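You operate a simulated robot arm through the tools that you are given. There is no shell and no other tool. Be economical: measure what you need, move in short steps, check, and stop when the job is done.

Carry out the task below with a simulated two-armed robot. There is one attempt and no reset: what you move stays moved.

JOB
Take the dish cloth from the wall worktop surface and hang it over the handle of the freezer drawer.
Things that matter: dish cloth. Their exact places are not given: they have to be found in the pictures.

The check looks at the end state, three seconds after you hand in, the way a careful person would. Anything else that was tipped, shoved, dropped, spilled or broken makes it a failure. Flat cloth is picked up by pressing the open fingertips on it (5 to 10 N) and closing them slowly along it; thin cloth reads only 2 to 8 mm in the jaws.

ROBOT AND FRAMES
Two 7-joint arms with two-finger parallel grippers on one trunk, on a base that drives. Base frame: it is fixed to the floor where the robot stands at the start and does not move with it; the origin is under the middle of the robot, x ahead of it, y to its left, z up. Readings come in cm, rad, newtons and seconds.
The left shoulder is at the start at [7, 16.3, 112], the right one opposite. Payload 3.43 kg a hand.
Tool frame (each hand has its own): the origin (TCP) lies between the finger pads and is the grasp point; the fingertips stand 3.4 cm ahead of it; z points along the fingers, y is the line along which they close. The gripper opens to 12.8 cm. The fingers are 2.4 cm wide and 1.2 cm thick; the gripper's body (4.8 by 13 cm) begins 9.6 cm behind the TCP.
Orientation is told as [roll, pitch, yaw] about the base's x, y, z axes, in that order, counted from this pose: with the fingers straight down and closing along the base's y, the tool's x points along the base's -x, its y along +y and its z along -z.

CONTROLS
- The arms move only by the tool play_rows. It takes "left_steps", "right_steps" or both (then of equal length, played together; a hand with none holds still); each is one flat list of numbers, 7 for each row, row after row: the turn, a rotation vector about the tool's x, y, z in rad, then the shift along the tool's x, y, z in m, then the closure, from 0 (fully open) to 1 (shut). In form: [ax, ay, az, tx, ty, tz, grip, ax, ay, az, tx, ty, tz, grip, ...]. A call has 1 to 20 rows; each row is the pose to reach, as a shift and turn from the pose commanded when the call began, along the tool's axes at that moment. Rows are played at 5 a second. More than 5 cm and 0.15 rad between two rows, or a gripper value outside its range, and nothing of the call is played. Where a pose cannot be reached the arm comes as near as it can. A force on the tool above 40 N (or 10 N above the force at the start of the call, whichever is more), or a blocked arm, ends the call early, and 0.2 s more pass. The fingers move at their own pace (about 15.3 cm/s each) and stop on an object; they squeeze with about 30 N. The grip force told is the motor's: it shows also when the fingers shut on nothing. Time passes only in rows, and 0.2 s behind the last, so rows that repeat a pose let the fingers close. It gives the time, the measured TCP pose, the force on the tool (base axes), the opening and the grip force at its end, in the units of the frame above (readings bear some noise).
- Cameras (640 x 400 px; columns grow to the right, rows downward): "scene" is now at [13.8, -0.14, 134.71]; the picture's right is [-0.01, -1.00, 0.00], its down [-0.59, 0.01, -0.81] and it looks along [0.81, -0.01, -0.59] (base axes); focal length 277 px, centre (320, 200). "left" rides on the left gripper at [7.6, 1.1, -16] in its tool frame; the picture's right is [-0.15, 0.99, 0.00], its down [-0.88, -0.13, -0.46] and it looks along [-0.45, -0.07, 0.89] (tool axes); focal length 234 px, centre (320, 200). "right" rides on the right gripper at [7.6, -1.1, -16] in its tool frame; the picture's right is [0.15, 0.99, 0.00], its down [-0.88, 0.13, -0.46] and it looks along [-0.45, 0.07, 0.89] (tool axes); focal length 234 px, centre (320, 200).
- grab_frame(camera): a new picture of that camera. The clock stands still meanwhile.
- move_column(by): slides the trunk up (or, below 0, down) by that many cm; the arms and the scene camera ride with it, the base frame stays. It gives what a move gives, with no picture.
- base_move(legs): drives the robot by 1 to 6 legs, each [ahead, left, turn to the left] in cm, cm and rad, along the robot's own axes; the way and the turn of a leg run together, so that a leg with both is an arc; at most 150 cm and 3.142 rad a leg. The arms and the cameras ride along, it lands a little off, and it stops where it bumps. It gives what a move gives.
- pan_tilt(pan, tilt): turns the head with the scene camera to pan (to the left, within 1.501 rad either way) and tilt (down, from -0.506 to 1.204), counted from straight ahead of the robot. It gives what a move gives.
- pixel_to_xyz(camera, pixels): for up to 12 pixels [column, row] of the newest picture of that camera ("zoom" is the newest enlarged one), the place [x, y, z] in the base frame of the surface seen there, good to about 0.2 cm. The clock stands still meanwhile.
- close_up(camera, box): a new picture of the part [left, top, right, bottom] of that camera's present view, enlarged. The clock stands still meanwhile.
- hand_in(): hands the job in; it is judged then, once.

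Go step by step. Measure first, check grasps and placings, and put right what went wrong. The budget is 80 turns and 62 pictures, counting those below and the enlarged ones. Unless the task says otherwise, let go and move clear before handing in, and close with one line.

The tools are called after ">>>" as a command line: name --argument value ..., lists and objects as JSON in quotes. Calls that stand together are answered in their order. play_rows: Moves the arms, as the interface text tells. Its arguments: {"type":"object","properties":{"left_steps":{"type":"array"},"right_steps":{"type":"array"}},"required":[]} The other tools are called the same way: move_column (by) slides the trunk up or down; base_move (legs) drives the base; pan_tilt (pan, tilt) turns the head that bears the scene camera; grab_frame (camera) takes a picture; pixel_to_xyz (camera, pixels) gives the place of the surface under pixels of a picture; close_up (camera, box) takes an enlarged picture of a part of a camera's view; hand_in () hands the job in.

At the start:

```text
clock: 0.0
left_eef_pos: [57.49, 17.97, 108.32]
left_tool_rot: [0.001, 0.0, 0.0]
left_ft_force: [-0.8, 0.5, -0.6]
left_opening: 12.79
left_finger_force: 0.1
right_eef_pos: [60.93, -27.52, 105.19]
right_tool_rot: [0.001, 0.0, -0.001]
right_ft_force: [0.5, -0.2, 0.4]
right_opening: 12.8
right_finger_force: 0.0
trunk travel left (down, up): [-60.0, 34.0]
robot x, y, heading: [0.02, -0.31, 0.004]
head pan, tilt: [-0.01, 0.627]
```

scene: 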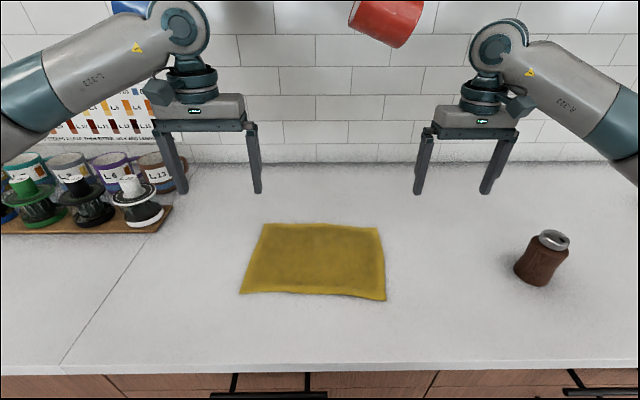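
right: 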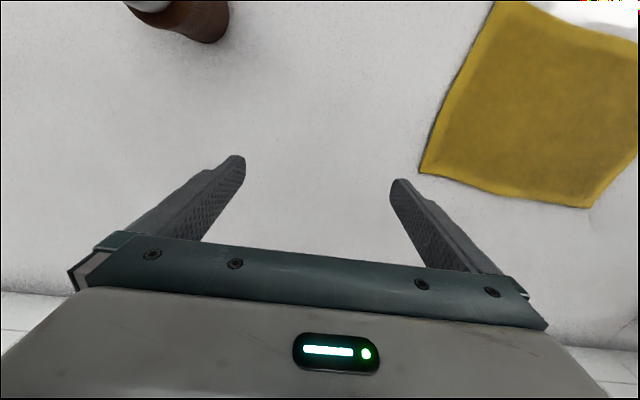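
left: 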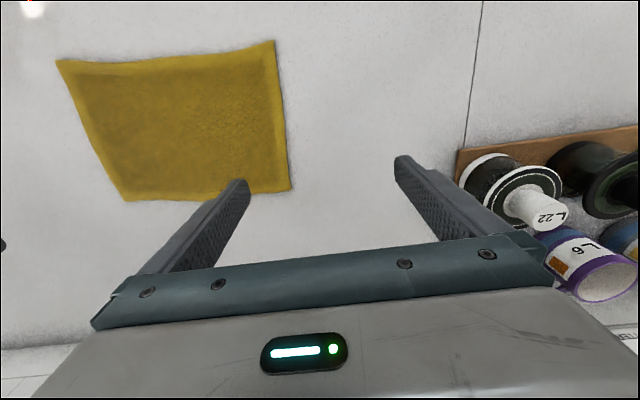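

The yellow cloth lies at scene pixels about (240-385, 223-300). I measure it and look around for the freezer drawer.

>>> pixel_to_xyz --camera "scene" --pixels '[[264, 225], [377, 229], [384, 298], [243, 292], [315, 260], [270, 376], [270, 394], [320, 368]]'

>>> pan_tilt --pan -1.2 --tilt 0.7

>>> grab_frame --camera "scene"

>>> pan_tilt --pan 1.2 --tilt 0.7

>>> grab_frame --camera "scene"

>>> pan_tilt --pan 0 --tilt 1.2

>>> grab_frame --camera "scene"

```text
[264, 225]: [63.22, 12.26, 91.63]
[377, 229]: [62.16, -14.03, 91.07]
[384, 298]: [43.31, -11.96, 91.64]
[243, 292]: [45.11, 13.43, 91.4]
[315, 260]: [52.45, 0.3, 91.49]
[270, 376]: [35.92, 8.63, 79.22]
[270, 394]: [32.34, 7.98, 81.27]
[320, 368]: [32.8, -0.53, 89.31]
```

```text
clock: 1.4
left_eef_pos: [57.38, 17.96, 108.22]
left_tool_rot: [-0.001, -0.001, 0.002]
left_ft_force: [0.4, 0.0, -1.0]
left_opening: 12.82
left_finger_force: 0.0
right_eef_pos: [60.98, -27.63, 105.14]
right_tool_rot: [0.001, 0.0, 0.0]
right_ft_force: [0.1, -0.4, 0.0]
right_opening: 12.79
right_finger_force: 0.0
trunk travel left (down, up): [-60.0, 34.0]
robot x, y, heading: [0.22, 0.19, -0.002]
head pan, tilt: [-1.201, 0.7]
```

```text
58 pictures are left
```

scene: 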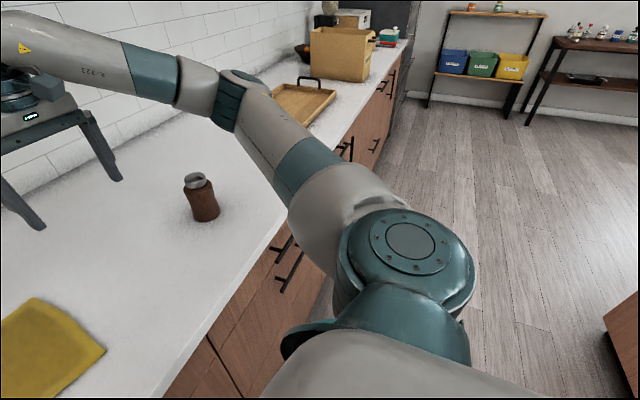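

```text
clock: 3.6
left_eef_pos: [57.42, 17.97, 108.34]
left_tool_rot: [-0.002, 0.001, 0.001]
left_ft_force: [1.6, 0.3, -0.3]
left_opening: 12.82
left_finger_force: 0.0
right_eef_pos: [60.95, -27.63, 105.32]
right_tool_rot: [0.001, 0.001, -0.001]
right_ft_force: [0.6, 0.4, -0.4]
right_opening: 12.81
right_finger_force: 0.1
trunk travel left (down, up): [-60.0, 34.0]
robot x, y, heading: [0.3, 0.08, -0.001]
head pan, tilt: [1.201, 0.7]
```

```text
57 pictures are left
```

scene: 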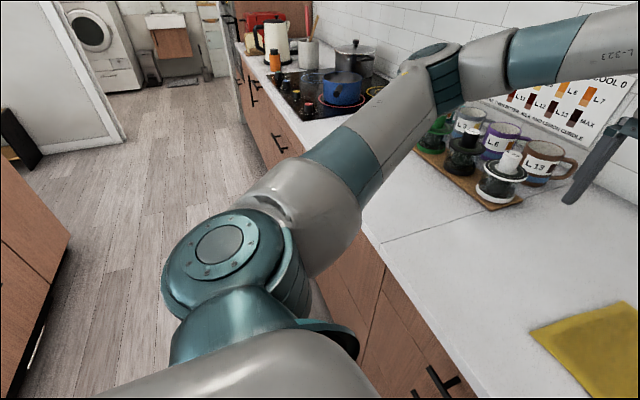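

```text
clock: 5.0
left_eef_pos: [57.5, 17.94, 108.21]
left_tool_rot: [0.001, 0.001, 0.002]
left_ft_force: [0.9, 0.3, -0.1]
left_opening: 12.81
left_finger_force: 0.1
right_eef_pos: [60.97, -27.57, 105.2]
right_tool_rot: [0.001, 0.0, 0.001]
right_ft_force: [-0.1, 0.6, 0.3]
right_opening: 12.8
right_finger_force: 0.0
trunk travel left (down, up): [-60.0, 34.0]
robot x, y, heading: [0.09, 0.3, -0.001]
head pan, tilt: [0.0, 1.201]
```

```text
56 pictures are left
```

scene: 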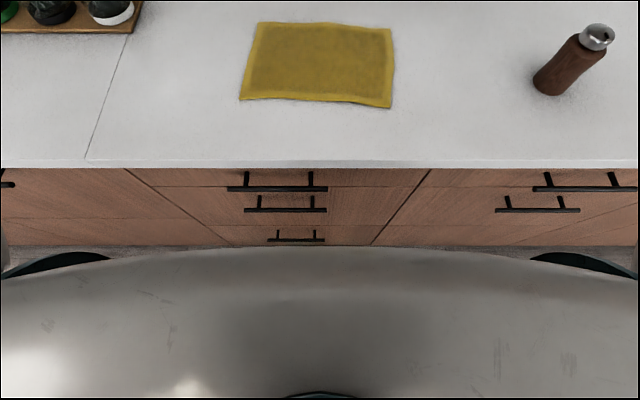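

No freezer is in front; a dark tall appliance shows at the far right end and a grey one at the far left. I look closer at both.

>>> pixel_to_xyz --camera "scene" --pixels '[[200, 80], [450, 80], [320, 60], [320, 163], [246, 96], [390, 104], [260, 24], [390, 29], [277, 188], [560, 85]]'

>>> pan_tilt --pan -1.45 --tilt 0.3

>>> grab_frame --camera "scene"

>>> pan_tilt --pan 1.45 --tilt 0.3

>>> grab_frame --camera "scene"

>>> close_up --camera "scene" --box '[260, 0, 480, 140]'

```text
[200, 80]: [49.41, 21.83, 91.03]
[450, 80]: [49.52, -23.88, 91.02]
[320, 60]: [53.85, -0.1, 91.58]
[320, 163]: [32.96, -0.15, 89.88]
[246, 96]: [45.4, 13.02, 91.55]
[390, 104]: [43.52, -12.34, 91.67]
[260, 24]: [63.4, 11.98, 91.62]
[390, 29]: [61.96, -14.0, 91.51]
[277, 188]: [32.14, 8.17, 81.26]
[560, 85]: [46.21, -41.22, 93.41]
```

```text
clock: 6.6
left_eef_pos: [57.42, 17.96, 108.37]
left_tool_rot: [0.0, 0.0, 0.001]
left_ft_force: [0.4, 0.5, 1.0]
left_opening: 12.79
left_finger_force: 0.1
right_eef_pos: [60.9, -27.58, 105.2]
right_tool_rot: [0.0, 0.001, 0.0]
right_ft_force: [0.9, -0.2, 0.4]
right_opening: 12.81
right_finger_force: 0.0
trunk travel left (down, up): [-60.0, 34.0]
robot x, y, heading: [-0.09, -0.15, -0.005]
head pan, tilt: [-1.45, 0.3]
```

```text
55 pictures are left
```

scene: 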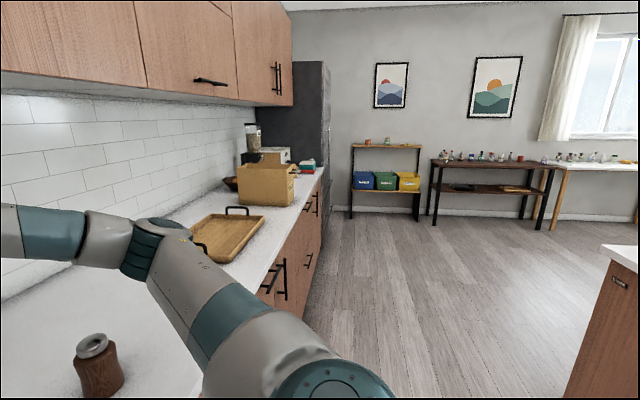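

```text
clock: 9.1
left_eef_pos: [57.34, 18.04, 108.23]
left_tool_rot: [0.0, 0.0, -0.001]
left_ft_force: [-0.6, -0.9, 0.6]
left_opening: 12.8
left_finger_force: 0.1
right_eef_pos: [60.92, -27.58, 105.27]
right_tool_rot: [-0.001, -0.001, -0.001]
right_ft_force: [0.9, -1.0, 0.1]
right_opening: 12.83
right_finger_force: 0.1
trunk travel left (down, up): [-60.0, 34.0]
robot x, y, heading: [0.51, 0.26, -0.0]
head pan, tilt: [1.45, 0.3]
```

```text
54 pictures are left
```

scene: 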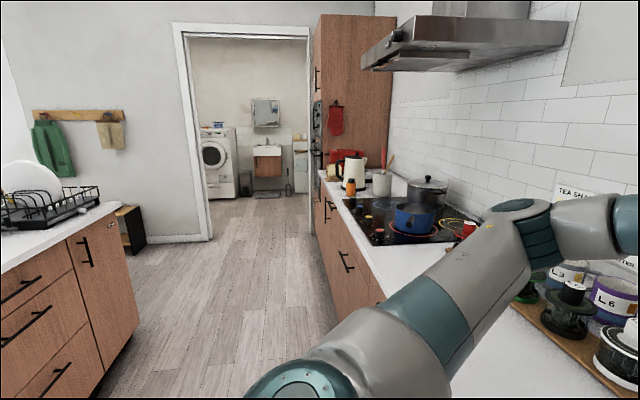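

```text
2.86 times, centred on (370, 70) of scene
```

zoom: 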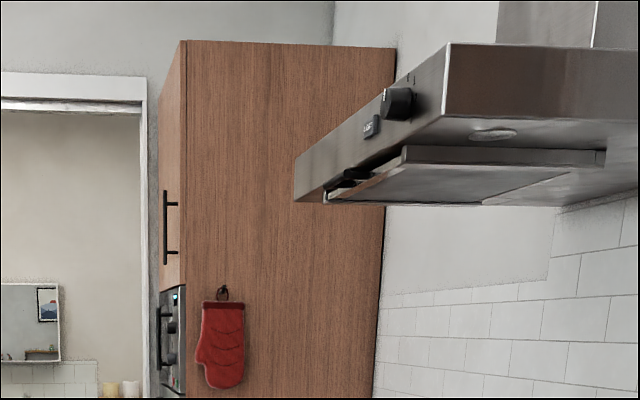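

The freezer is presumably the bottom of the dark fridge at the right end. I measure the island, the fridge, and the corridor; counter top is z = 91.0.

>>> pixel_to_xyz --camera "scene" --pixels '[[100, 220], [20, 240], [60, 300], [120, 340], [345, 260]]'

>>> pan_tilt --pan -1.45 --tilt 0.3

>>> close_up --camera "scene" --box '[220, 40, 420, 240]'

>>> pixel_to_xyz --camera "scene" --pixels '[[328, 80], [328, 150], [326, 210], [300, 80], [265, 185], [265, 166], [220, 240], [600, 330], [625, 250], [380, 230], [320, 235]]'

```text
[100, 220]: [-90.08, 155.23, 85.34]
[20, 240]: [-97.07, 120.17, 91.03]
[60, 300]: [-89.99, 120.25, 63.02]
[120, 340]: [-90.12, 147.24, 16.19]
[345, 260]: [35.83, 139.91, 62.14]
```

```text
clock: 11.6
left_eef_pos: [57.29, 17.98, 108.3]
left_tool_rot: [-0.001, 0.001, 0.002]
left_ft_force: [-0.4, -0.8, 0.2]
left_opening: 12.79
left_finger_force: 0.2
right_eef_pos: [60.93, -27.59, 105.23]
right_tool_rot: [0.0, 0.0, 0.0]
right_ft_force: [-0.3, -0.2, 0.2]
right_opening: 12.79
right_finger_force: 0.0
trunk travel left (down, up): [-60.0, 34.0]
robot x, y, heading: [0.18, -0.33, 0.0]
head pan, tilt: [-1.45, 0.3]
```

```text
2.00 times, centred on (320, 140) of scene
```

zoom: 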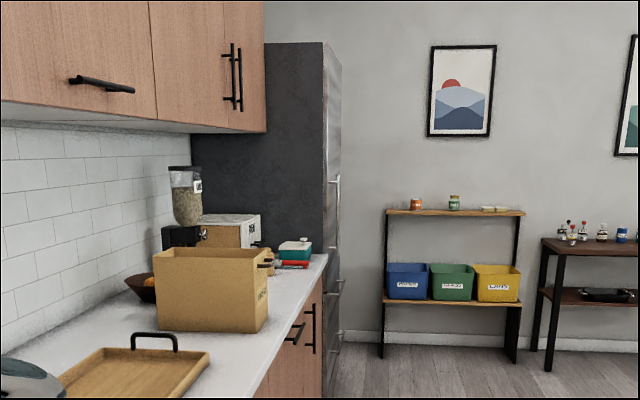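

```text
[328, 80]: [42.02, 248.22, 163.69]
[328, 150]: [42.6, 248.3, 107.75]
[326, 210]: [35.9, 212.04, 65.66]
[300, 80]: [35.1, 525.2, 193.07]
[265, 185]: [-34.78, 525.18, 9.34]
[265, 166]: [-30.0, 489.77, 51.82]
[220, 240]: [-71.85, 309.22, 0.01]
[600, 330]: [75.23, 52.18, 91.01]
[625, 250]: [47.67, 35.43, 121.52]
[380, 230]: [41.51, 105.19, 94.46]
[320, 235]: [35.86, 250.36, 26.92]
```

The pixel call used the older frame, so I repeat it on the zoom picture.

>>> pixel_to_xyz --camera "zoom" --pixels '[[332, 120], [332, 240], [340, 290], [328, 300], [330, 360], [338, 200], [300, 120], [210, 260], [265, 300], [420, 305], [310, 330]]'

>>> close_up --camera "scene" --box '[290, 110, 350, 240]'

```text
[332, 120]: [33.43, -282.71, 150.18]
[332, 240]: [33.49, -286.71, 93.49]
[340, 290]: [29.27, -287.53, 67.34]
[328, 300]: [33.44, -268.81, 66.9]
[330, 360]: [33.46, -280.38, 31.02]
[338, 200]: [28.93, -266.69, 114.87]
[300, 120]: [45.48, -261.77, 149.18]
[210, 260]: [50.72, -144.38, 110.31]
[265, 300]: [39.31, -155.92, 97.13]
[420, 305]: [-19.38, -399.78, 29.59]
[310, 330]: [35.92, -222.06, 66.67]
```

```text
3.08 times, centred on (320, 175) of scene
```

zoom: 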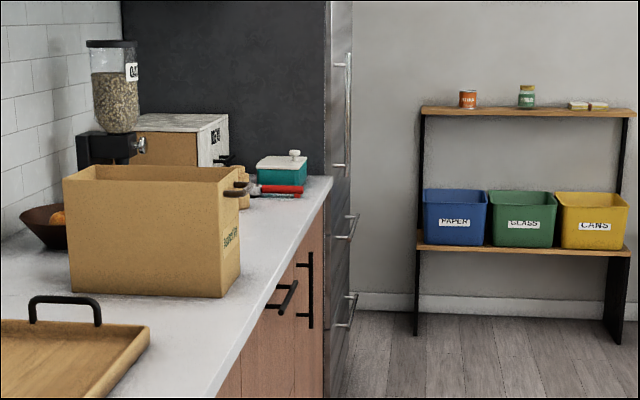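

The fridge front is at x≈33.5 with horizontal drawer handles at z≈67 and z≈40 (x≈29). First the cloth: right hand goes over the middle of its right edge (about [53, -9.5]), jaws partly closed.

>>> play_rows --right_steps '[0, 0, 0, 0.02, 0.045, 0, 0.4, 0, 0, 0, 0.04, 0.09, 0, 0.68, 0, 0, 0, 0.06, 0.135, 0, 0.68, 0, 0, 0, 0.08, 0.181, 0.02, 0.68, 0, 0, 0, 0.08, 0.181, 0.055, 0.68, 0, 0, 0, 0.08, 0.181, 0.085, 0.68, 0, 0, 0, 0.08, 0.181, 0.085, 0.68]'

>>> pan_tilt --pan 0 --tilt 0.9

>>> grab_frame --camera "scene"

```text
refused: row 4 steps farther than a row can; nothing moved
```

```text
clock: 13.2
left_eef_pos: [57.42, 18.07, 108.24]
left_tool_rot: [0.001, -0.001, 0.002]
left_ft_force: [0.4, 0.7, -0.4]
left_opening: 12.8
left_finger_force: 0.1
right_eef_pos: [60.89, -27.58, 105.33]
right_tool_rot: [-0.001, 0.0, 0.001]
right_ft_force: [0.0, -0.5, -0.3]
right_opening: 12.8
right_finger_force: 0.1
trunk travel left (down, up): [-60.0, 34.0]
robot x, y, heading: [0.18, -0.21, -0.002]
head pan, tilt: [0.0, 0.901]
```

```text
50 pictures are left
```

scene: 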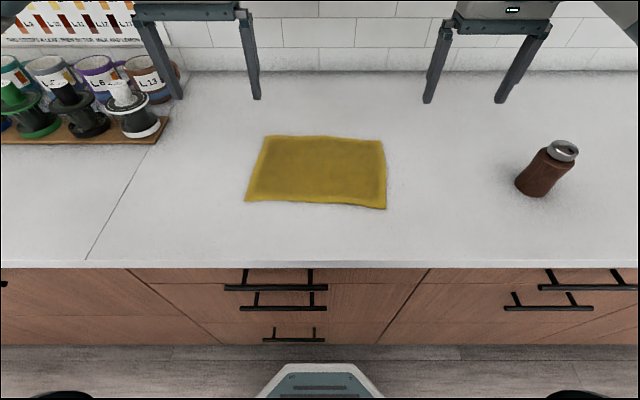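

A step was over 5 cm; I use smaller steps.

>>> play_rows --right_steps '[0, 0, 0, 0.017, 0.04, 0, 0.4, 0, 0, 0, 0.034, 0.08, 0, 0.68, 0, 0, 0, 0.051, 0.12, 0, 0.68, 0, 0, 0, 0.068, 0.16, 0.01, 0.68, 0, 0, 0, 0.08, 0.181, 0.035, 0.68, 0, 0, 0, 0.08, 0.181, 0.06, 0.68, 0, 0, 0, 0.08, 0.181, 0.088, 0.68, 0, 0, 0, 0.08, 0.181, 0.088, 0.68]'

>>> grab_frame --camera "scene"

>>> grab_frame --camera "right"

```text
clock: 15.0
left_eef_pos: [57.36, 18.12, 108.38]
left_tool_rot: [-0.002, 0.0, 0.001]
left_ft_force: [0.5, -0.5, 0.6]
left_opening: 12.78
left_finger_force: 0.0
right_eef_pos: [53.03, -9.46, 96.52]
right_tool_rot: [-0.001, -0.001, 0.0]
right_ft_force: [0.5, -0.1, 0.4]
right_opening: 4.09
right_finger_force: 0.1
trunk travel left (down, up): [-60.0, 34.0]
robot x, y, heading: [0.09, 0.42, 0.001]
head pan, tilt: [0.0, 0.901]
```

```text
49 pictures are left
```

scene: 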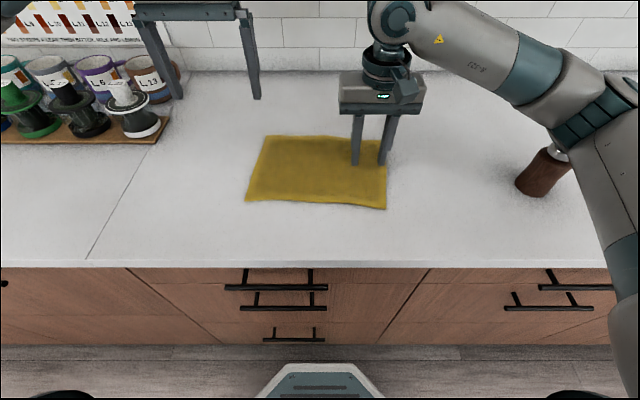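

```text
48 pictures are left
```

right: 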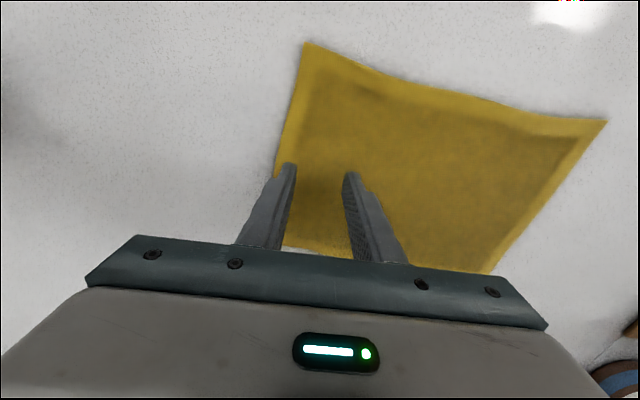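

Both fingertips stand over the cloth near its edge (right view (290,165),(350,175)). I shift 0.8 cm inward and come down to press.

>>> play_rows --right_steps '[0, 0, 0, 0, 0.008, 0.005, 0.68, 0, 0, 0, 0, 0.008, 0.012, 0.68, 0, 0, 0, 0, 0.008, 0.016, 0.68, 0, 0, 0, 0, 0.008, 0.018, 0.68, 0, 0, 0, 0, 0.008, 0.018, 0.68]'

```text
clock: 16.2
left_eef_pos: [57.17, 18.27, 108.45]
left_tool_rot: [-0.004, -0.003, 0.001]
left_ft_force: [0.7, 0.2, -0.5]
left_opening: 12.82
left_finger_force: 0.1
right_eef_pos: [52.63, -8.44, 94.97]
right_tool_rot: [-0.003, -0.004, 0.0]
right_ft_force: [0.2, -0.4, 1.1]
right_opening: 4.08
right_finger_force: 0.0
trunk travel left (down, up): [-60.0, 34.0]
robot x, y, heading: [0.13, -0.17, -0.002]
head pan, tilt: [0.0, 0.901]
```

>>> play_rows --right_steps '[0, 0, 0, 0, 0, 0.003, 0.68, 0, 0, 0, 0, 0, 0.005, 0.68, 0, 0, 0, 0, 0, 0.005, 0.68]'

```text
clock: 17.0
left_eef_pos: [57.07, 18.31, 108.54]
left_tool_rot: [-0.003, -0.004, 0.002]
left_ft_force: [-0.5, -0.8, -0.8]
left_opening: 12.8
left_finger_force: 0.1
right_eef_pos: [52.72, -8.42, 94.67]
right_tool_rot: [0.0, -0.01, 0.001]
right_ft_force: [2.8, -1.5, 20.4]
right_opening: 4.11
right_finger_force: 0.0
trunk travel left (down, up): [-60.0, 34.0]
robot x, y, heading: [-0.22, 0.1, 0.001]
head pan, tilt: [0.0, 0.901]
```

20 N of press is too much; I ease up 2 mm and close slowly.

>>> play_rows --right_steps '[0, 0, 0, 0, 0, -0.002, 0.68, 0, 0, 0, 0, 0, -0.002, 0.68]'

```text
clock: 17.6
left_eef_pos: [57.07, 18.4, 108.43]
left_tool_rot: [-0.003, -0.004, 0.003]
left_ft_force: [0.5, 0.0, -0.1]
left_opening: 12.79
left_finger_force: 0.1
right_eef_pos: [52.67, -8.39, 94.79]
right_tool_rot: [-0.001, -0.005, -0.001]
right_ft_force: [0.5, 1.6, 17.3]
right_opening: 4.09
right_finger_force: 0.0
trunk travel left (down, up): [-60.0, 34.0]
robot x, y, heading: [0.0, -0.43, -0.004]
head pan, tilt: [0.0, 0.901]
```

>>> play_rows --right_steps '[0, 0, 0, 0, 0, -0.002, 0.69, 0, 0, 0, 0, 0, -0.002, 0.71, 0, 0, 0, 0, 0, -0.002, 0.74, 0, 0, 0, 0, 0, -0.002, 0.77, 0, 0, 0, 0, 0, -0.002, 0.8, 0, 0, 0, 0, 0, -0.002, 0.83, 0, 0, 0, 0, 0, -0.002, 0.86, 0, 0, 0, 0, 0, -0.002, 0.89, 0, 0, 0, 0, 0, -0.002, 0.92, 0, 0, 0, 0, 0, -0.002, 0.95, 0, 0, 0, 0, 0, -0.002, 1, 0, 0, 0, 0, 0, -0.002, 1, 0, 0, 0, 0, 0, -0.002, 1]'

>>> grab_frame --camera "right"

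```text
clock: 20.4
left_eef_pos: [57.07, 18.13, 108.44]
left_tool_rot: [-0.001, -0.002, 0.002]
left_ft_force: [0.6, -0.6, -0.3]
left_opening: 12.8
left_finger_force: 0.1
right_eef_pos: [52.75, -8.56, 94.72]
right_tool_rot: [-0.003, -0.004, -0.001]
right_ft_force: [1.1, 1.9, 6.2]
right_opening: 0.64
right_finger_force: 29.7
trunk travel left (down, up): [-60.0, 34.0]
robot x, y, heading: [0.09, 0.48, -0.001]
head pan, tilt: [0.0, 0.901]
```

```text
47 pictures are left
```

right: 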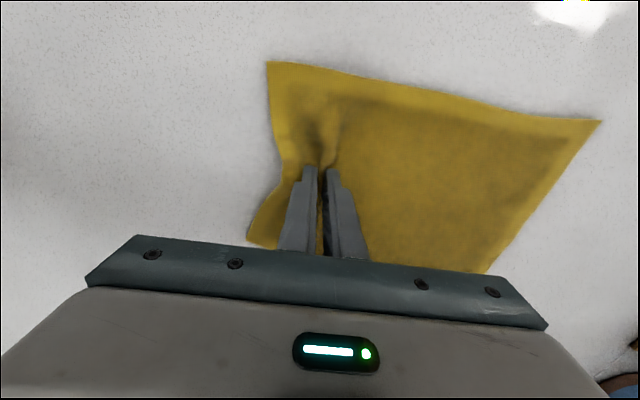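

Opening 0.64 cm at 30 N with a ridge in the jaws: the cloth is gripped. I lift it 25 cm.

>>> play_rows --right_steps '[0, 0, 0, 0, 0, -0.02, 1, 0, 0, 0, 0, 0, -0.05, 1, 0, 0, 0, 0, 0, -0.08, 1, 0, 0, 0, 0, 0, -0.11, 1, 0, 0, 0, 0, 0, -0.14, 1, 0, 0, 0, 0, 0, -0.17, 1, 0, 0, 0, 0, 0, -0.2, 1, 0, 0, 0, 0, 0, -0.23, 1, 0, 0, 0, 0, 0, -0.25, 1]'

>>> grab_frame --camera "scene"

```text
clock: 22.4
left_eef_pos: [57.4, 18.03, 108.35]
left_tool_rot: [0.0, -0.001, 0.001]
left_ft_force: [0.4, -0.1, -0.3]
left_opening: 12.8
left_finger_force: 0.2
right_eef_pos: [53.01, -8.7, 119.58]
right_tool_rot: [0.0, 0.002, 0.0]
right_ft_force: [-0.6, 0.4, -0.4]
right_opening: 0.5
right_finger_force: 29.8
trunk travel left (down, up): [-60.0, 34.0]
robot x, y, heading: [0.03, -0.08, 0.0]
head pan, tilt: [0.0, 0.901]
```

```text
46 pictures are left
```

scene: 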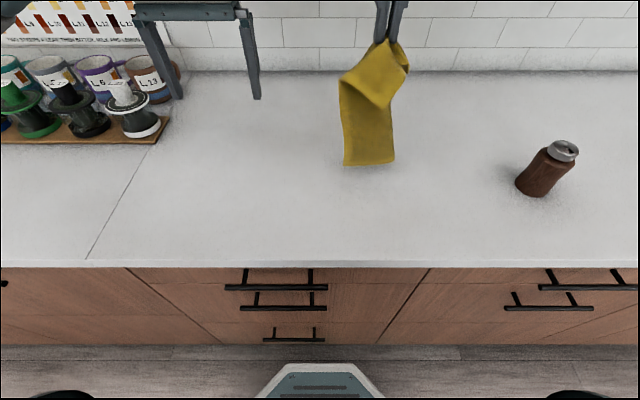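

The cloth hangs from the right hand, free end at scene (370,160). I raise the trunk a bit, back off from the counter and drive right toward the fridge.

>>> move_column --by 8

>>> base_move --legs '[[-42, 0, 0], [0, -130, 0], [0, -110, 0]]'

>>> pan_tilt --pan -0.4 --tilt 0.6

>>> grab_frame --camera "scene"

```text
clock: 23.6
left_eef_pos: [57.45, 17.97, 116.29]
left_tool_rot: [0.0, 0.001, 0.002]
left_ft_force: [-0.3, 0.1, -0.5]
left_opening: 12.8
left_finger_force: 0.0
right_eef_pos: [52.95, -8.68, 127.52]
right_tool_rot: [-0.001, -0.001, 0.001]
right_ft_force: [0.2, -0.6, 0.1]
right_opening: 0.49
right_finger_force: 30.5
trunk travel left (down, up): [-68.0, 26.0]
robot x, y, heading: [-0.29, 0.11, 0.001]
head pan, tilt: [0.0, 0.901]
```

```text
clock: 37.7
left_eef_pos: [16.19, -226.34, 116.34]
left_tool_rot: [0.0, 0.0, 0.001]
left_ft_force: [-0.1, 0.1, 0.3]
left_opening: 12.84
left_finger_force: 0.0
right_eef_pos: [11.74, -253.15, 127.37]
right_tool_rot: [-0.001, 0.001, 0.0]
right_ft_force: [-0.2, -0.4, 0.5]
right_opening: 0.5
right_finger_force: 30.2
trunk travel left (down, up): [-68.0, 26.0]
robot x, y, heading: [-41.2, -244.32, 0.001]
head pan, tilt: [0.0, 0.901]
```

```text
clock: 38.6
left_eef_pos: [16.25, -226.43, 116.24]
left_tool_rot: [0.002, 0.002, 0.0]
left_ft_force: [0.3, 1.0, 0.6]
left_opening: 12.82
left_finger_force: 0.0
right_eef_pos: [11.76, -253.15, 127.38]
right_tool_rot: [0.001, -0.001, 0.001]
right_ft_force: [0.0, -0.1, 0.0]
right_opening: 0.52
right_finger_force: 29.9
trunk travel left (down, up): [-68.0, 26.0]
robot x, y, heading: [-41.4, -244.4, -0.001]
head pan, tilt: [-0.4, 0.6]
```

```text
45 pictures are left
```

scene: 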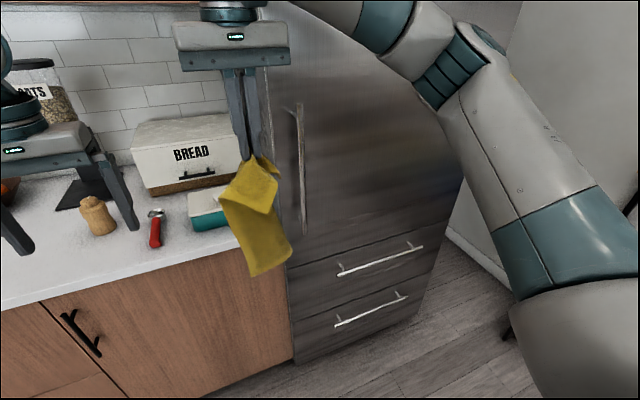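

The fridge has two drawer handles at (380,262) and (372,312); I look closely to tell which is the freezer.

>>> close_up --camera "scene" --box '[280, 200, 460, 370]'

>>> pixel_to_xyz --camera "scene" --pixels '[[340, 273], [421, 247], [336, 325], [407, 296], [380, 261], [372, 311], [380, 245], [380, 280], [380, 325], [400, 150], [302, 170]]'

```text
2.35 times, centred on (370, 285) of scene
```

zoom: 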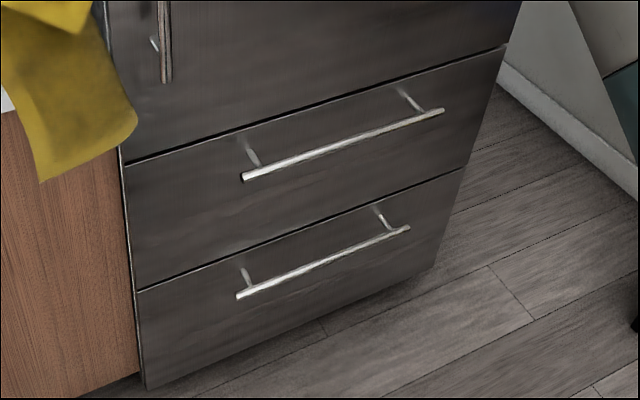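

```text
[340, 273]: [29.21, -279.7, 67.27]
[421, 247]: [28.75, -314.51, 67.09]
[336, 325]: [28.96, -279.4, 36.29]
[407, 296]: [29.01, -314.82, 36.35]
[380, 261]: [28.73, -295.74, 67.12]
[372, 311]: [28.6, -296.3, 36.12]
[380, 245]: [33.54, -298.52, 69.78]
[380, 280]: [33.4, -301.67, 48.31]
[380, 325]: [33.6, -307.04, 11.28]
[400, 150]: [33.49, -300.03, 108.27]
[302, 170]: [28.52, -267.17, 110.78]
```

Both drawers look alike, no label seen yet. I check the wall at the right, then move in front of the fridge and look again.

>>> pixel_to_xyz --camera "scene" --pixels '[[470, 215], [500, 265], [600, 60], [520, 330], [620, 200]]'

>>> base_move --legs '[[0, -38, 0]]'

>>> pan_tilt --pan -0.15 --tilt 0.75

>>> grab_frame --camera "scene"

>>> pan_tilt --pan -0.15 --tilt -0.1

>>> grab_frame --camera "scene"

```text
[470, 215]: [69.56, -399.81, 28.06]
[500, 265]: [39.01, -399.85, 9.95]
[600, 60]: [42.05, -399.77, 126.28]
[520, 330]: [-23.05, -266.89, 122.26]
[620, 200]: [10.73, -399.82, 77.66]
```

```text
clock: 41.0
left_eef_pos: [16.21, -263.22, 116.29]
left_tool_rot: [0.001, -0.001, 0.009]
left_ft_force: [0.3, -0.6, -1.2]
left_opening: 12.83
left_finger_force: 0.0
right_eef_pos: [12.07, -289.99, 127.4]
right_tool_rot: [0.0, 0.0, 0.009]
right_ft_force: [0.1, -0.8, 0.2]
right_opening: 0.5
right_finger_force: 30.2
trunk travel left (down, up): [-68.0, 26.0]
robot x, y, heading: [-40.93, -281.36, 0.008]
head pan, tilt: [-0.4, 0.6]
```

```text
clock: 41.8
left_eef_pos: [16.22, -263.39, 116.35]
left_tool_rot: [0.002, 0.0, 0.009]
left_ft_force: [0.5, -0.3, -0.4]
left_opening: 12.8
left_finger_force: 0.0
right_eef_pos: [11.94, -290.27, 127.47]
right_tool_rot: [-0.001, -0.002, 0.01]
right_ft_force: [-0.4, -0.1, -0.6]
right_opening: 0.52
right_finger_force: 30.2
trunk travel left (down, up): [-68.0, 26.0]
robot x, y, heading: [-40.67, -281.62, 0.009]
head pan, tilt: [-0.15, 0.75]
```

```text
43 pictures are left
```

scene: 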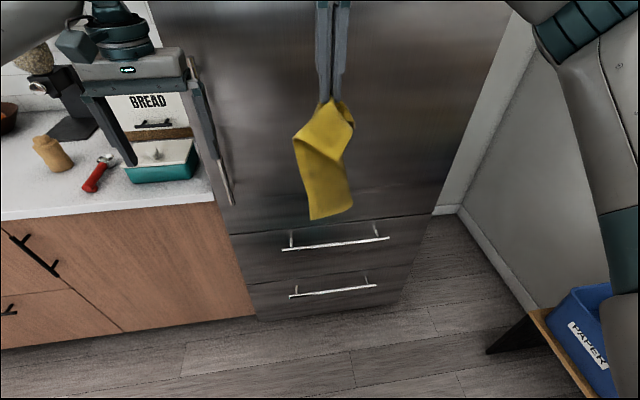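

```text
clock: 42.9
left_eef_pos: [16.26, -263.32, 116.17]
left_tool_rot: [0.0, 0.0, 0.008]
left_ft_force: [0.0, 0.5, -0.6]
left_opening: 12.77
left_finger_force: 0.0
right_eef_pos: [11.93, -290.05, 127.52]
right_tool_rot: [0.001, 0.001, 0.007]
right_ft_force: [0.1, 0.2, -0.3]
right_opening: 0.52
right_finger_force: 30.0
trunk travel left (down, up): [-68.0, 26.0]
robot x, y, heading: [-40.61, -282.01, 0.003]
head pan, tilt: [-0.15, -0.099]
```

```text
42 pictures are left
```

scene: 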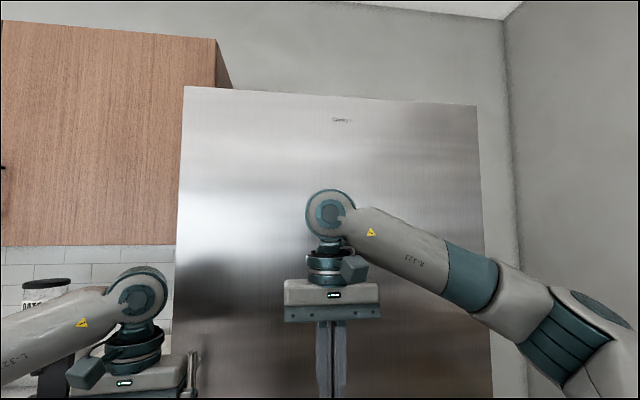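

No label anywhere; I'll examine the drawers again from lower. Now I turn the right hand 90° about its finger axis so it closes along x, cloth bulk toward the door.

>>> play_rows --right_steps '[0, 0, 0.14, 0, 0, 0, 1, 0, 0, 0.28, 0, 0, 0, 1, 0, 0, 0.42, 0, 0, 0, 1, 0, 0, 0.56, 0, 0, 0, 1, 0, 0, 0.7, 0, 0, 0, 1, 0, 0, 0.84, 0, 0, 0, 1, 0, 0, 0.98, 0, 0, 0, 1, 0, 0, 1.12, 0, 0, 0, 1, 0, 0, 1.26, 0, 0, 0, 1, 0, 0, 1.4, 0, 0, 0, 1, 0, 0, 1.5, 0, 0, 0, 1, 0, 0, 1.571, 0, 0, 0, 1, 0, 0, 1.571, 0, 0, 0, 1]'

```text
clock: 45.7
left_eef_pos: [16.23, -263.34, 116.37]
left_tool_rot: [-0.001, -0.002, 0.009]
left_ft_force: [-0.8, 1.2, 1.3]
left_opening: 12.8
left_finger_force: 0.1
right_eef_pos: [11.96, -290.09, 127.46]
right_tool_rot: [0.001, -0.001, -1.564]
right_ft_force: [-0.3, 0.8, -0.5]
right_opening: 0.43
right_finger_force: 29.7
trunk travel left (down, up): [-68.0, 26.0]
robot x, y, heading: [-40.98, -281.99, 0.005]
head pan, tilt: [-0.15, -0.099]
```

Yaw reached. Now I tilt the fingers forward by 45°.

>>> play_rows --right_steps '[-0.13, 0, 0, 0, 0, 0, 1, -0.26, 0, 0, 0, 0, 0, 1, -0.39, 0, 0, 0, 0, 0, 1, -0.52, 0, 0, 0, 0, 0, 1, -0.65, 0, 0, 0, 0, 0, 1, -0.785, 0, 0, 0, 0, 0, 1, -0.785, 0, 0, 0, 0, 0, 1]'

>>> move_column --by -28

>>> pan_tilt --pan -0.15 --tilt 0.5

>>> grab_frame --camera "scene"

```text
clock: 47.3
left_eef_pos: [16.31, -263.23, 116.34]
left_tool_rot: [0.0, 0.001, 0.01]
left_ft_force: [0.4, 0.9, -0.1]
left_opening: 12.81
left_finger_force: 0.1
right_eef_pos: [12.01, -290.1, 127.35]
right_tool_rot: [0.785, -0.001, -1.563]
right_ft_force: [0.1, 1.0, -0.4]
right_opening: 0.42
right_finger_force: 30.6
trunk travel left (down, up): [-68.0, 26.0]
robot x, y, heading: [-41.0, -281.6, 0.007]
head pan, tilt: [-0.15, -0.099]
```

```text
clock: 50.2
left_eef_pos: [16.18, -263.29, 88.23]
left_tool_rot: [0.001, 0.0, 0.008]
left_ft_force: [0.8, 0.1, -0.8]
left_opening: 12.81
left_finger_force: 0.1
right_eef_pos: [12.01, -290.04, 99.43]
right_tool_rot: [0.786, 0.0, -1.565]
right_ft_force: [0.3, 0.2, -0.5]
right_opening: 0.41
right_finger_force: 30.2
trunk travel left (down, up): [-40.0, 54.0]
robot x, y, heading: [-41.07, -281.58, 0.008]
head pan, tilt: [-0.15, -0.099]
```

```text
clock: 51.2
left_eef_pos: [16.22, -263.37, 88.22]
left_tool_rot: [0.001, 0.001, 0.008]
left_ft_force: [0.6, -0.5, -0.5]
left_opening: 12.79
left_finger_force: 0.0
right_eef_pos: [11.91, -290.1, 99.39]
right_tool_rot: [0.784, 0.0, -1.564]
right_ft_force: [-0.3, -0.6, 0.0]
right_opening: 0.43
right_finger_force: 30.0
trunk travel left (down, up): [-40.0, 54.0]
robot x, y, heading: [-40.78, -281.47, 0.004]
head pan, tilt: [-0.15, 0.499]
```

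```text
41 pictures are left
```

scene: 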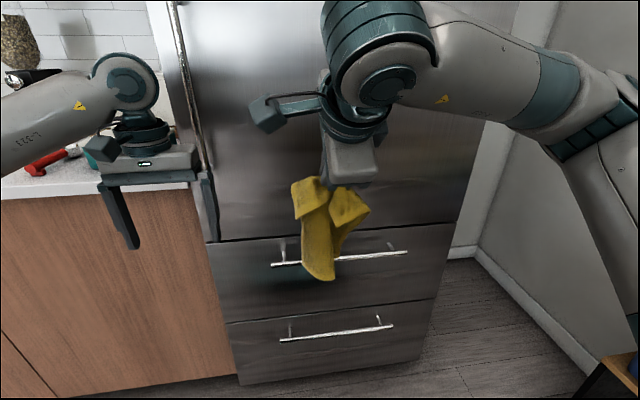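

The cloth hangs in front of the upper drawer handle; I zoom in for labels and measure the cloth's ends.

>>> close_up --camera "scene" --box '[200, 170, 470, 390]'

>>> pixel_to_xyz --camera "scene" --pixels '[[322, 278], [308, 272], [318, 182], [300, 200], [355, 210], [340, 250], [318, 230], [272, 265], [406, 252]]'

>>> grab_frame --camera "left"

```text
1.82 times, centred on (335, 280) of scene
```

zoom: 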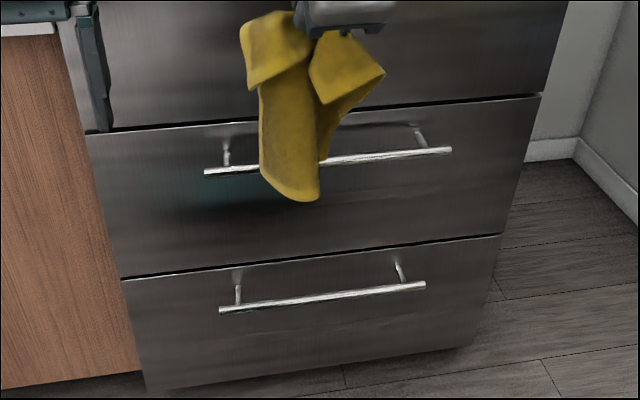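

```text
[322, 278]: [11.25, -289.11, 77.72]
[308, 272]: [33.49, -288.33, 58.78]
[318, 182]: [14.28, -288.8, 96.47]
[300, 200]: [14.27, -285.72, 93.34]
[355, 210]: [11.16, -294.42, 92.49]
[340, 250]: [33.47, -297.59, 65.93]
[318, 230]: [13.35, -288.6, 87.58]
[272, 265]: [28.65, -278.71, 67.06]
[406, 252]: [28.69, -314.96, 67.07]
```

```text
39 pictures are left
```

left: 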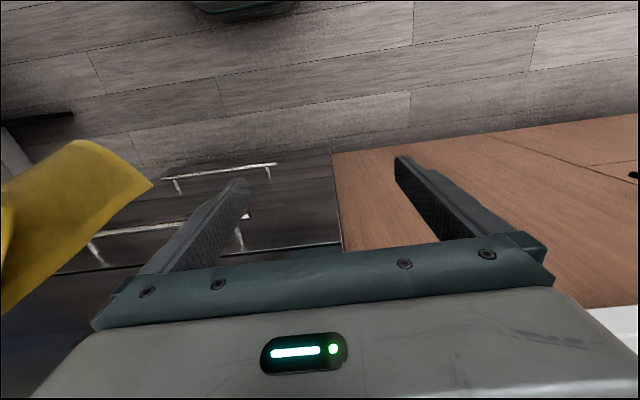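

No labels; the fridge door sits above two freezer drawers, and I take the upper, easily reached handle (bar y -279…-315, z 67, x 28.7). I check how the cloth hangs in depth.

>>> pixel_to_xyz --camera "left" --pixels '[[75, 143], [110, 160], [148, 185], [100, 215], [60, 180], [50, 240], [20, 170], [10, 290], [8, 220], [30, 220]]'

>>> close_up --camera "scene" --box '[270, 150, 400, 300]'

>>> pixel_to_xyz --camera "zoom" --pixels '[[260, 250], [265, 300], [240, 330], [270, 330], [300, 320], [320, 250], [320, 200], [310, 100], [320, 330], [280, 150]]'

```text
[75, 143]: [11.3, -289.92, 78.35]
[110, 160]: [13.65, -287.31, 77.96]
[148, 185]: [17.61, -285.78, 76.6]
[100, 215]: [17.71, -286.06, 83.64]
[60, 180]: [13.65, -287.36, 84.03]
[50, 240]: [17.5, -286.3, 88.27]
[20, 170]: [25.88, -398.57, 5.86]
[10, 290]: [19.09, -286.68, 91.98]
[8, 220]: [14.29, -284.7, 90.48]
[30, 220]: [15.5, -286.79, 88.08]
```

```text
2.67 times, centred on (335, 225) of scene
```

zoom: 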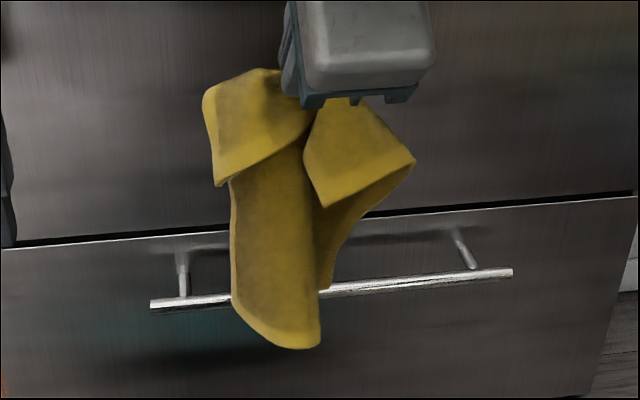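

```text
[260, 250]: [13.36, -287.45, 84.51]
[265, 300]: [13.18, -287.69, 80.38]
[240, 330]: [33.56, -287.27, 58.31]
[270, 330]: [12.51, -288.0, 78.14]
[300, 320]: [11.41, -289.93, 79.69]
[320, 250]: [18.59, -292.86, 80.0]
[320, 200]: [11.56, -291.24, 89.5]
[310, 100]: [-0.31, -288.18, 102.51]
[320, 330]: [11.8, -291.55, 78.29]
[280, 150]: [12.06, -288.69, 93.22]
```

The cloth hangs as a V-fold (edge at x≈11.3, wings to x≈18), so I'll press it flat against the door above the handle, then slide it down behind the bar. First I move toward the door and centre at y≈-297.

>>> play_rows --right_steps '[0, 0, 0, -0.02, 0.018, 0.018, 1, 0, 0, 0, -0.04, 0.036, 0.036, 1, 0, 0, 0, -0.06, 0.054, 0.054, 1, 0, 0, 0, -0.07, 0.072, 0.072, 1, 0, 0, 0, -0.07, 0.09, 0.09, 1, 0, 0, 0, -0.07, 0.106, 0.106, 1, 0, 0, 0, -0.07, 0.106, 0.106, 1, 0, 0, 0, -0.07, 0.106, 0.106, 1]'

>>> grab_frame --camera "scene"

>>> grab_frame --camera "left"

```text
clock: 53.0
left_eef_pos: [16.29, -263.31, 88.33]
left_tool_rot: [0.0, 0.0, 0.01]
left_ft_force: [0.6, 0.6, 0.0]
left_opening: 12.78
left_finger_force: 0.1
right_eef_pos: [27.12, -296.92, 99.4]
right_tool_rot: [0.785, 0.001, -1.561]
right_ft_force: [0.9, -0.2, 0.4]
right_opening: 0.44
right_finger_force: 29.9
trunk travel left (down, up): [-40.0, 54.0]
robot x, y, heading: [-41.12, -281.7, 0.008]
head pan, tilt: [-0.15, 0.499]
```

```text
37 pictures are left
```

scene: 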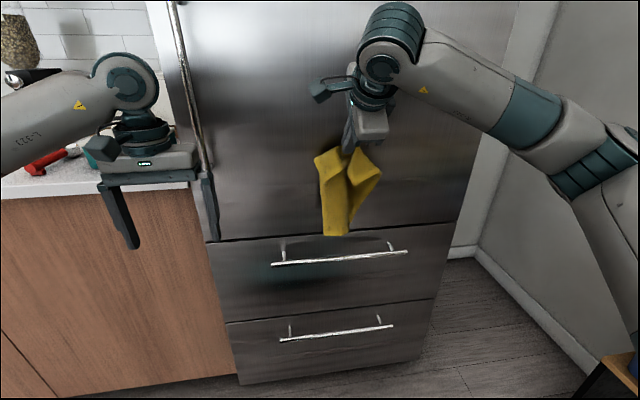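

```text
36 pictures are left
```

left: 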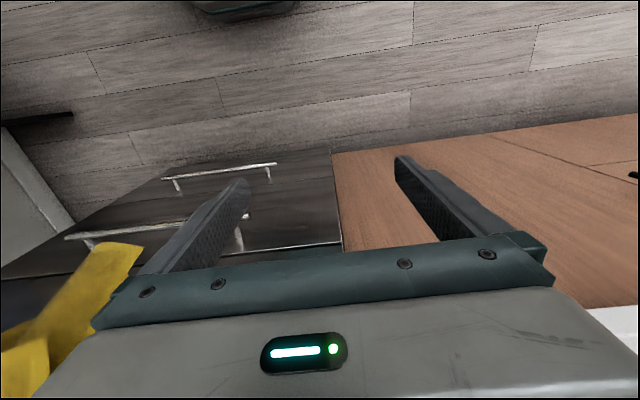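

Now the last 2.7 cm toward the door, then 5 cm down, still with the hem above the bar.

>>> play_rows --right_steps '[0, 0, 0, 0, 0.01, 0.01, 1, 0, 0, 0, 0, 0.019, 0.019, 1, 0, 0, 0, 0, 0.01, 0.028, 1, 0, 0, 0, 0, 0, 0.038, 1, 0, 0, 0, 0, -0.01, 0.048, 1, 0, 0, 0, 0, -0.016, 0.054, 1, 0, 0, 0, 0, -0.016, 0.054, 1, 0, 0, 0, 0, -0.016, 0.054, 1]'

>>> close_up --camera "scene" --box '[260, 130, 420, 280]'

>>> pixel_to_xyz --camera "zoom" --pixels '[[300, 200], [280, 280], [300, 280], [320, 280], [340, 280], [300, 300], [330, 300], [320, 240], [360, 240], [380, 200]]'

```text
clock: 54.8
left_eef_pos: [16.25, -263.25, 88.31]
left_tool_rot: [0.001, 0.001, 0.009]
left_ft_force: [0.1, -0.4, 0.2]
left_opening: 12.79
left_finger_force: 0.0
right_eef_pos: [29.78, -296.88, 94.41]
right_tool_rot: [0.786, 0.002, -1.563]
right_ft_force: [0.5, 0.0, 0.0]
right_opening: 0.42
right_finger_force: 30.4
trunk travel left (down, up): [-40.0, 54.0]
robot x, y, heading: [-41.02, -281.76, 0.007]
head pan, tilt: [-0.15, 0.499]
```

```text
2.67 times, centred on (340, 205) of scene
```

zoom: 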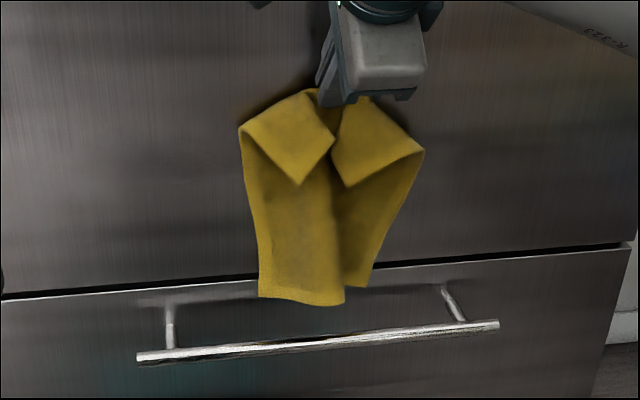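

```text
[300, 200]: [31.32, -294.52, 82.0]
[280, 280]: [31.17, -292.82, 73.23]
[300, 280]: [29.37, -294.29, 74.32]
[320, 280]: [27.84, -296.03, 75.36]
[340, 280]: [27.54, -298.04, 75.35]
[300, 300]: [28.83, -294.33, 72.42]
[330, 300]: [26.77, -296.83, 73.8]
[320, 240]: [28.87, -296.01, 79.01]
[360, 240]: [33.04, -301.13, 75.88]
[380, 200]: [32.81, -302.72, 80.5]
```

Pressing against the door spread the wings (x≈31-33), but the central fold still bulges to x≈26.8, in front of the bar. I use the left hand, fingers tilted forward, to push that fold to the door; first I tilt it in place.

>>> play_rows --left_steps '[0, -0.14, 0, 0, 0, 0, 0.3, 0, -0.28, 0, 0, 0, 0, 0.6, 0, -0.42, 0, 0, 0, 0, 0.77, 0, -0.56, 0, 0, 0, 0, 0.77, 0, -0.7, 0, 0, 0, 0, 0.77, 0, -0.84, 0, 0, 0, 0, 0.77, 0, -0.98, 0, 0, 0, 0, 0.77, 0, -1.13, 0, 0, 0, 0, 0.77, 0, -1.13, 0, 0, 0, 0, 0.77, 0, -1.13, 0, 0, 0, 0, 0.77]'

>>> grab_frame --camera "scene"

```text
clock: 57.0
left_eef_pos: [17.1, -263.36, 88.54]
left_tool_rot: [0.0, -1.128, 0.006]
left_ft_force: [-0.8, 0.0, 0.7]
left_opening: 2.93
left_finger_force: 0.0
left hand out of reach, approached as far as the arm can: row 8, 9, 10
right_eef_pos: [29.88, -296.99, 94.33]
right_tool_rot: [0.786, 0.001, -1.563]
right_ft_force: [0.7, 0.3, 0.1]
right_opening: 0.43
right_finger_force: 29.7
trunk travel left (down, up): [-40.0, 54.0]
robot x, y, heading: [-40.93, -281.72, 0.008]
head pan, tilt: [-0.15, 0.499]
```

```text
34 pictures are left
```

scene: 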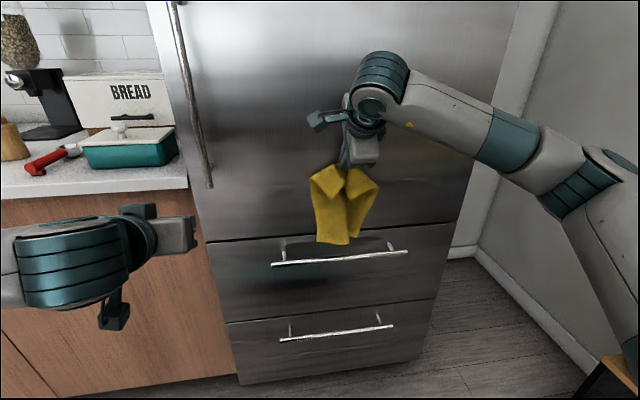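

The left hand is tilted; now I bring it down and across to stand in front of the fold, about 4 cm short of it.

>>> play_rows --left_steps '[0, -1.13, 0, 0, 0, 0, 0.77]'

```text
refused: row 1 steps farther than a row can; nothing moved
```

>>> play_rows --left_steps '[0, 0, 0, 0.03, 0, 0.02, 0.77, 0, 0, 0, 0.06, 0, 0.045, 0.77, 0, 0, 0, 0.089, -0.01, 0.065, 0.77, 0, 0, 0, 0.089, -0.05, 0.08, 0.77, 0, 0, 0, 0.089, -0.095, 0.08, 0.77, 0, 0, 0, 0.089, -0.14, 0.08, 0.77, 0, 0, 0, 0.089, -0.185, 0.08, 0.77, 0, 0, 0, 0.089, -0.23, 0.08, 0.77, 0, 0, 0, 0.089, -0.275, 0.08, 0.77, 0, 0, 0, 0.089, -0.31, 0.08, 0.77, 0, 0, 0, 0.089, -0.336, 0.08, 0.77, 0, 0, 0, 0.089, -0.336, 0.08, 0.77]'

>>> grab_frame --camera "scene"

>>> grab_frame --camera "left"

```text
clock: 59.6
left_eef_pos: [20.79, -297.09, 77.03]
left_tool_rot: [0.001, -1.129, 0.01]
left_ft_force: [1.1, 1.2, 0.1]
left_opening: 2.9
left_finger_force: 0.1
right_eef_pos: [29.71, -296.9, 94.44]
right_tool_rot: [0.786, 0.0, -1.563]
right_ft_force: [-0.2, 0.2, 0.2]
right_opening: 0.42
right_finger_force: 30.2
trunk travel left (down, up): [-40.0, 54.0]
robot x, y, heading: [-40.69, -281.88, 0.003]
head pan, tilt: [-0.15, 0.499]
```

```text
33 pictures are left
```

scene: 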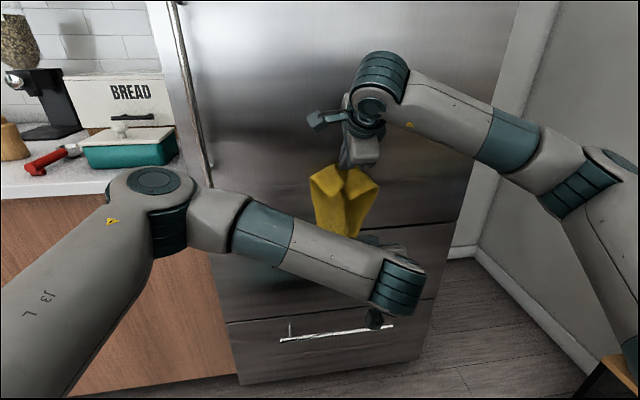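

```text
32 pictures are left
```

left: 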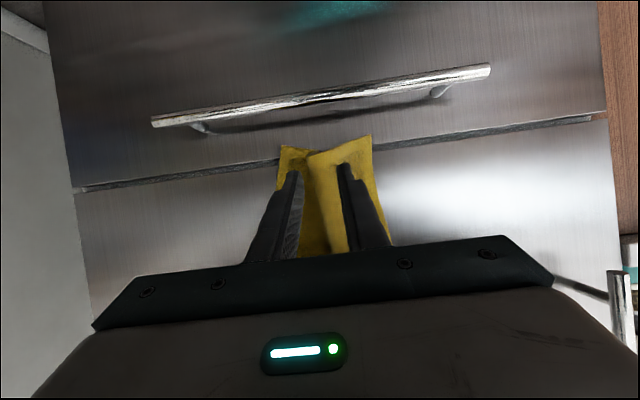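

The left camera shows the hem (285-370, 145) just above the bar (150-490, 95) with my fingertips before the fold. I push it 7.5 cm toward the door.

>>> play_rows --left_steps '[0, 0, 0, -0.01, 0, 0.02, 0.77, 0, 0, 0, -0.017, 0, 0.036, 0.77, 0, 0, 0, -0.025, 0, 0.052, 0.77, 0, 0, 0, -0.032, 0, 0.066, 0.77, 0, 0, 0, -0.032, 0, 0.066, 0.77]'

>>> grab_frame --camera "left"

```text
clock: 60.8
left_eef_pos: [28.11, -297.01, 77.22]
left_tool_rot: [0.002, -1.128, 0.008]
left_ft_force: [-0.2, 0.2, 0.1]
left_opening: 2.93
left_finger_force: 0.1
right_eef_pos: [29.75, -297.0, 94.51]
right_tool_rot: [0.786, 0.0, -1.564]
right_ft_force: [0.7, 1.3, -0.3]
right_opening: 0.42
right_finger_force: 29.6
trunk travel left (down, up): [-40.0, 54.0]
robot x, y, heading: [-41.32, -281.79, 0.004]
head pan, tilt: [-0.15, 0.499]
```

```text
31 pictures are left
```

left: 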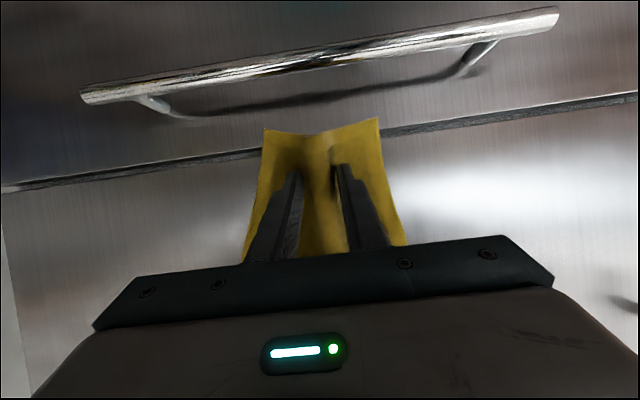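

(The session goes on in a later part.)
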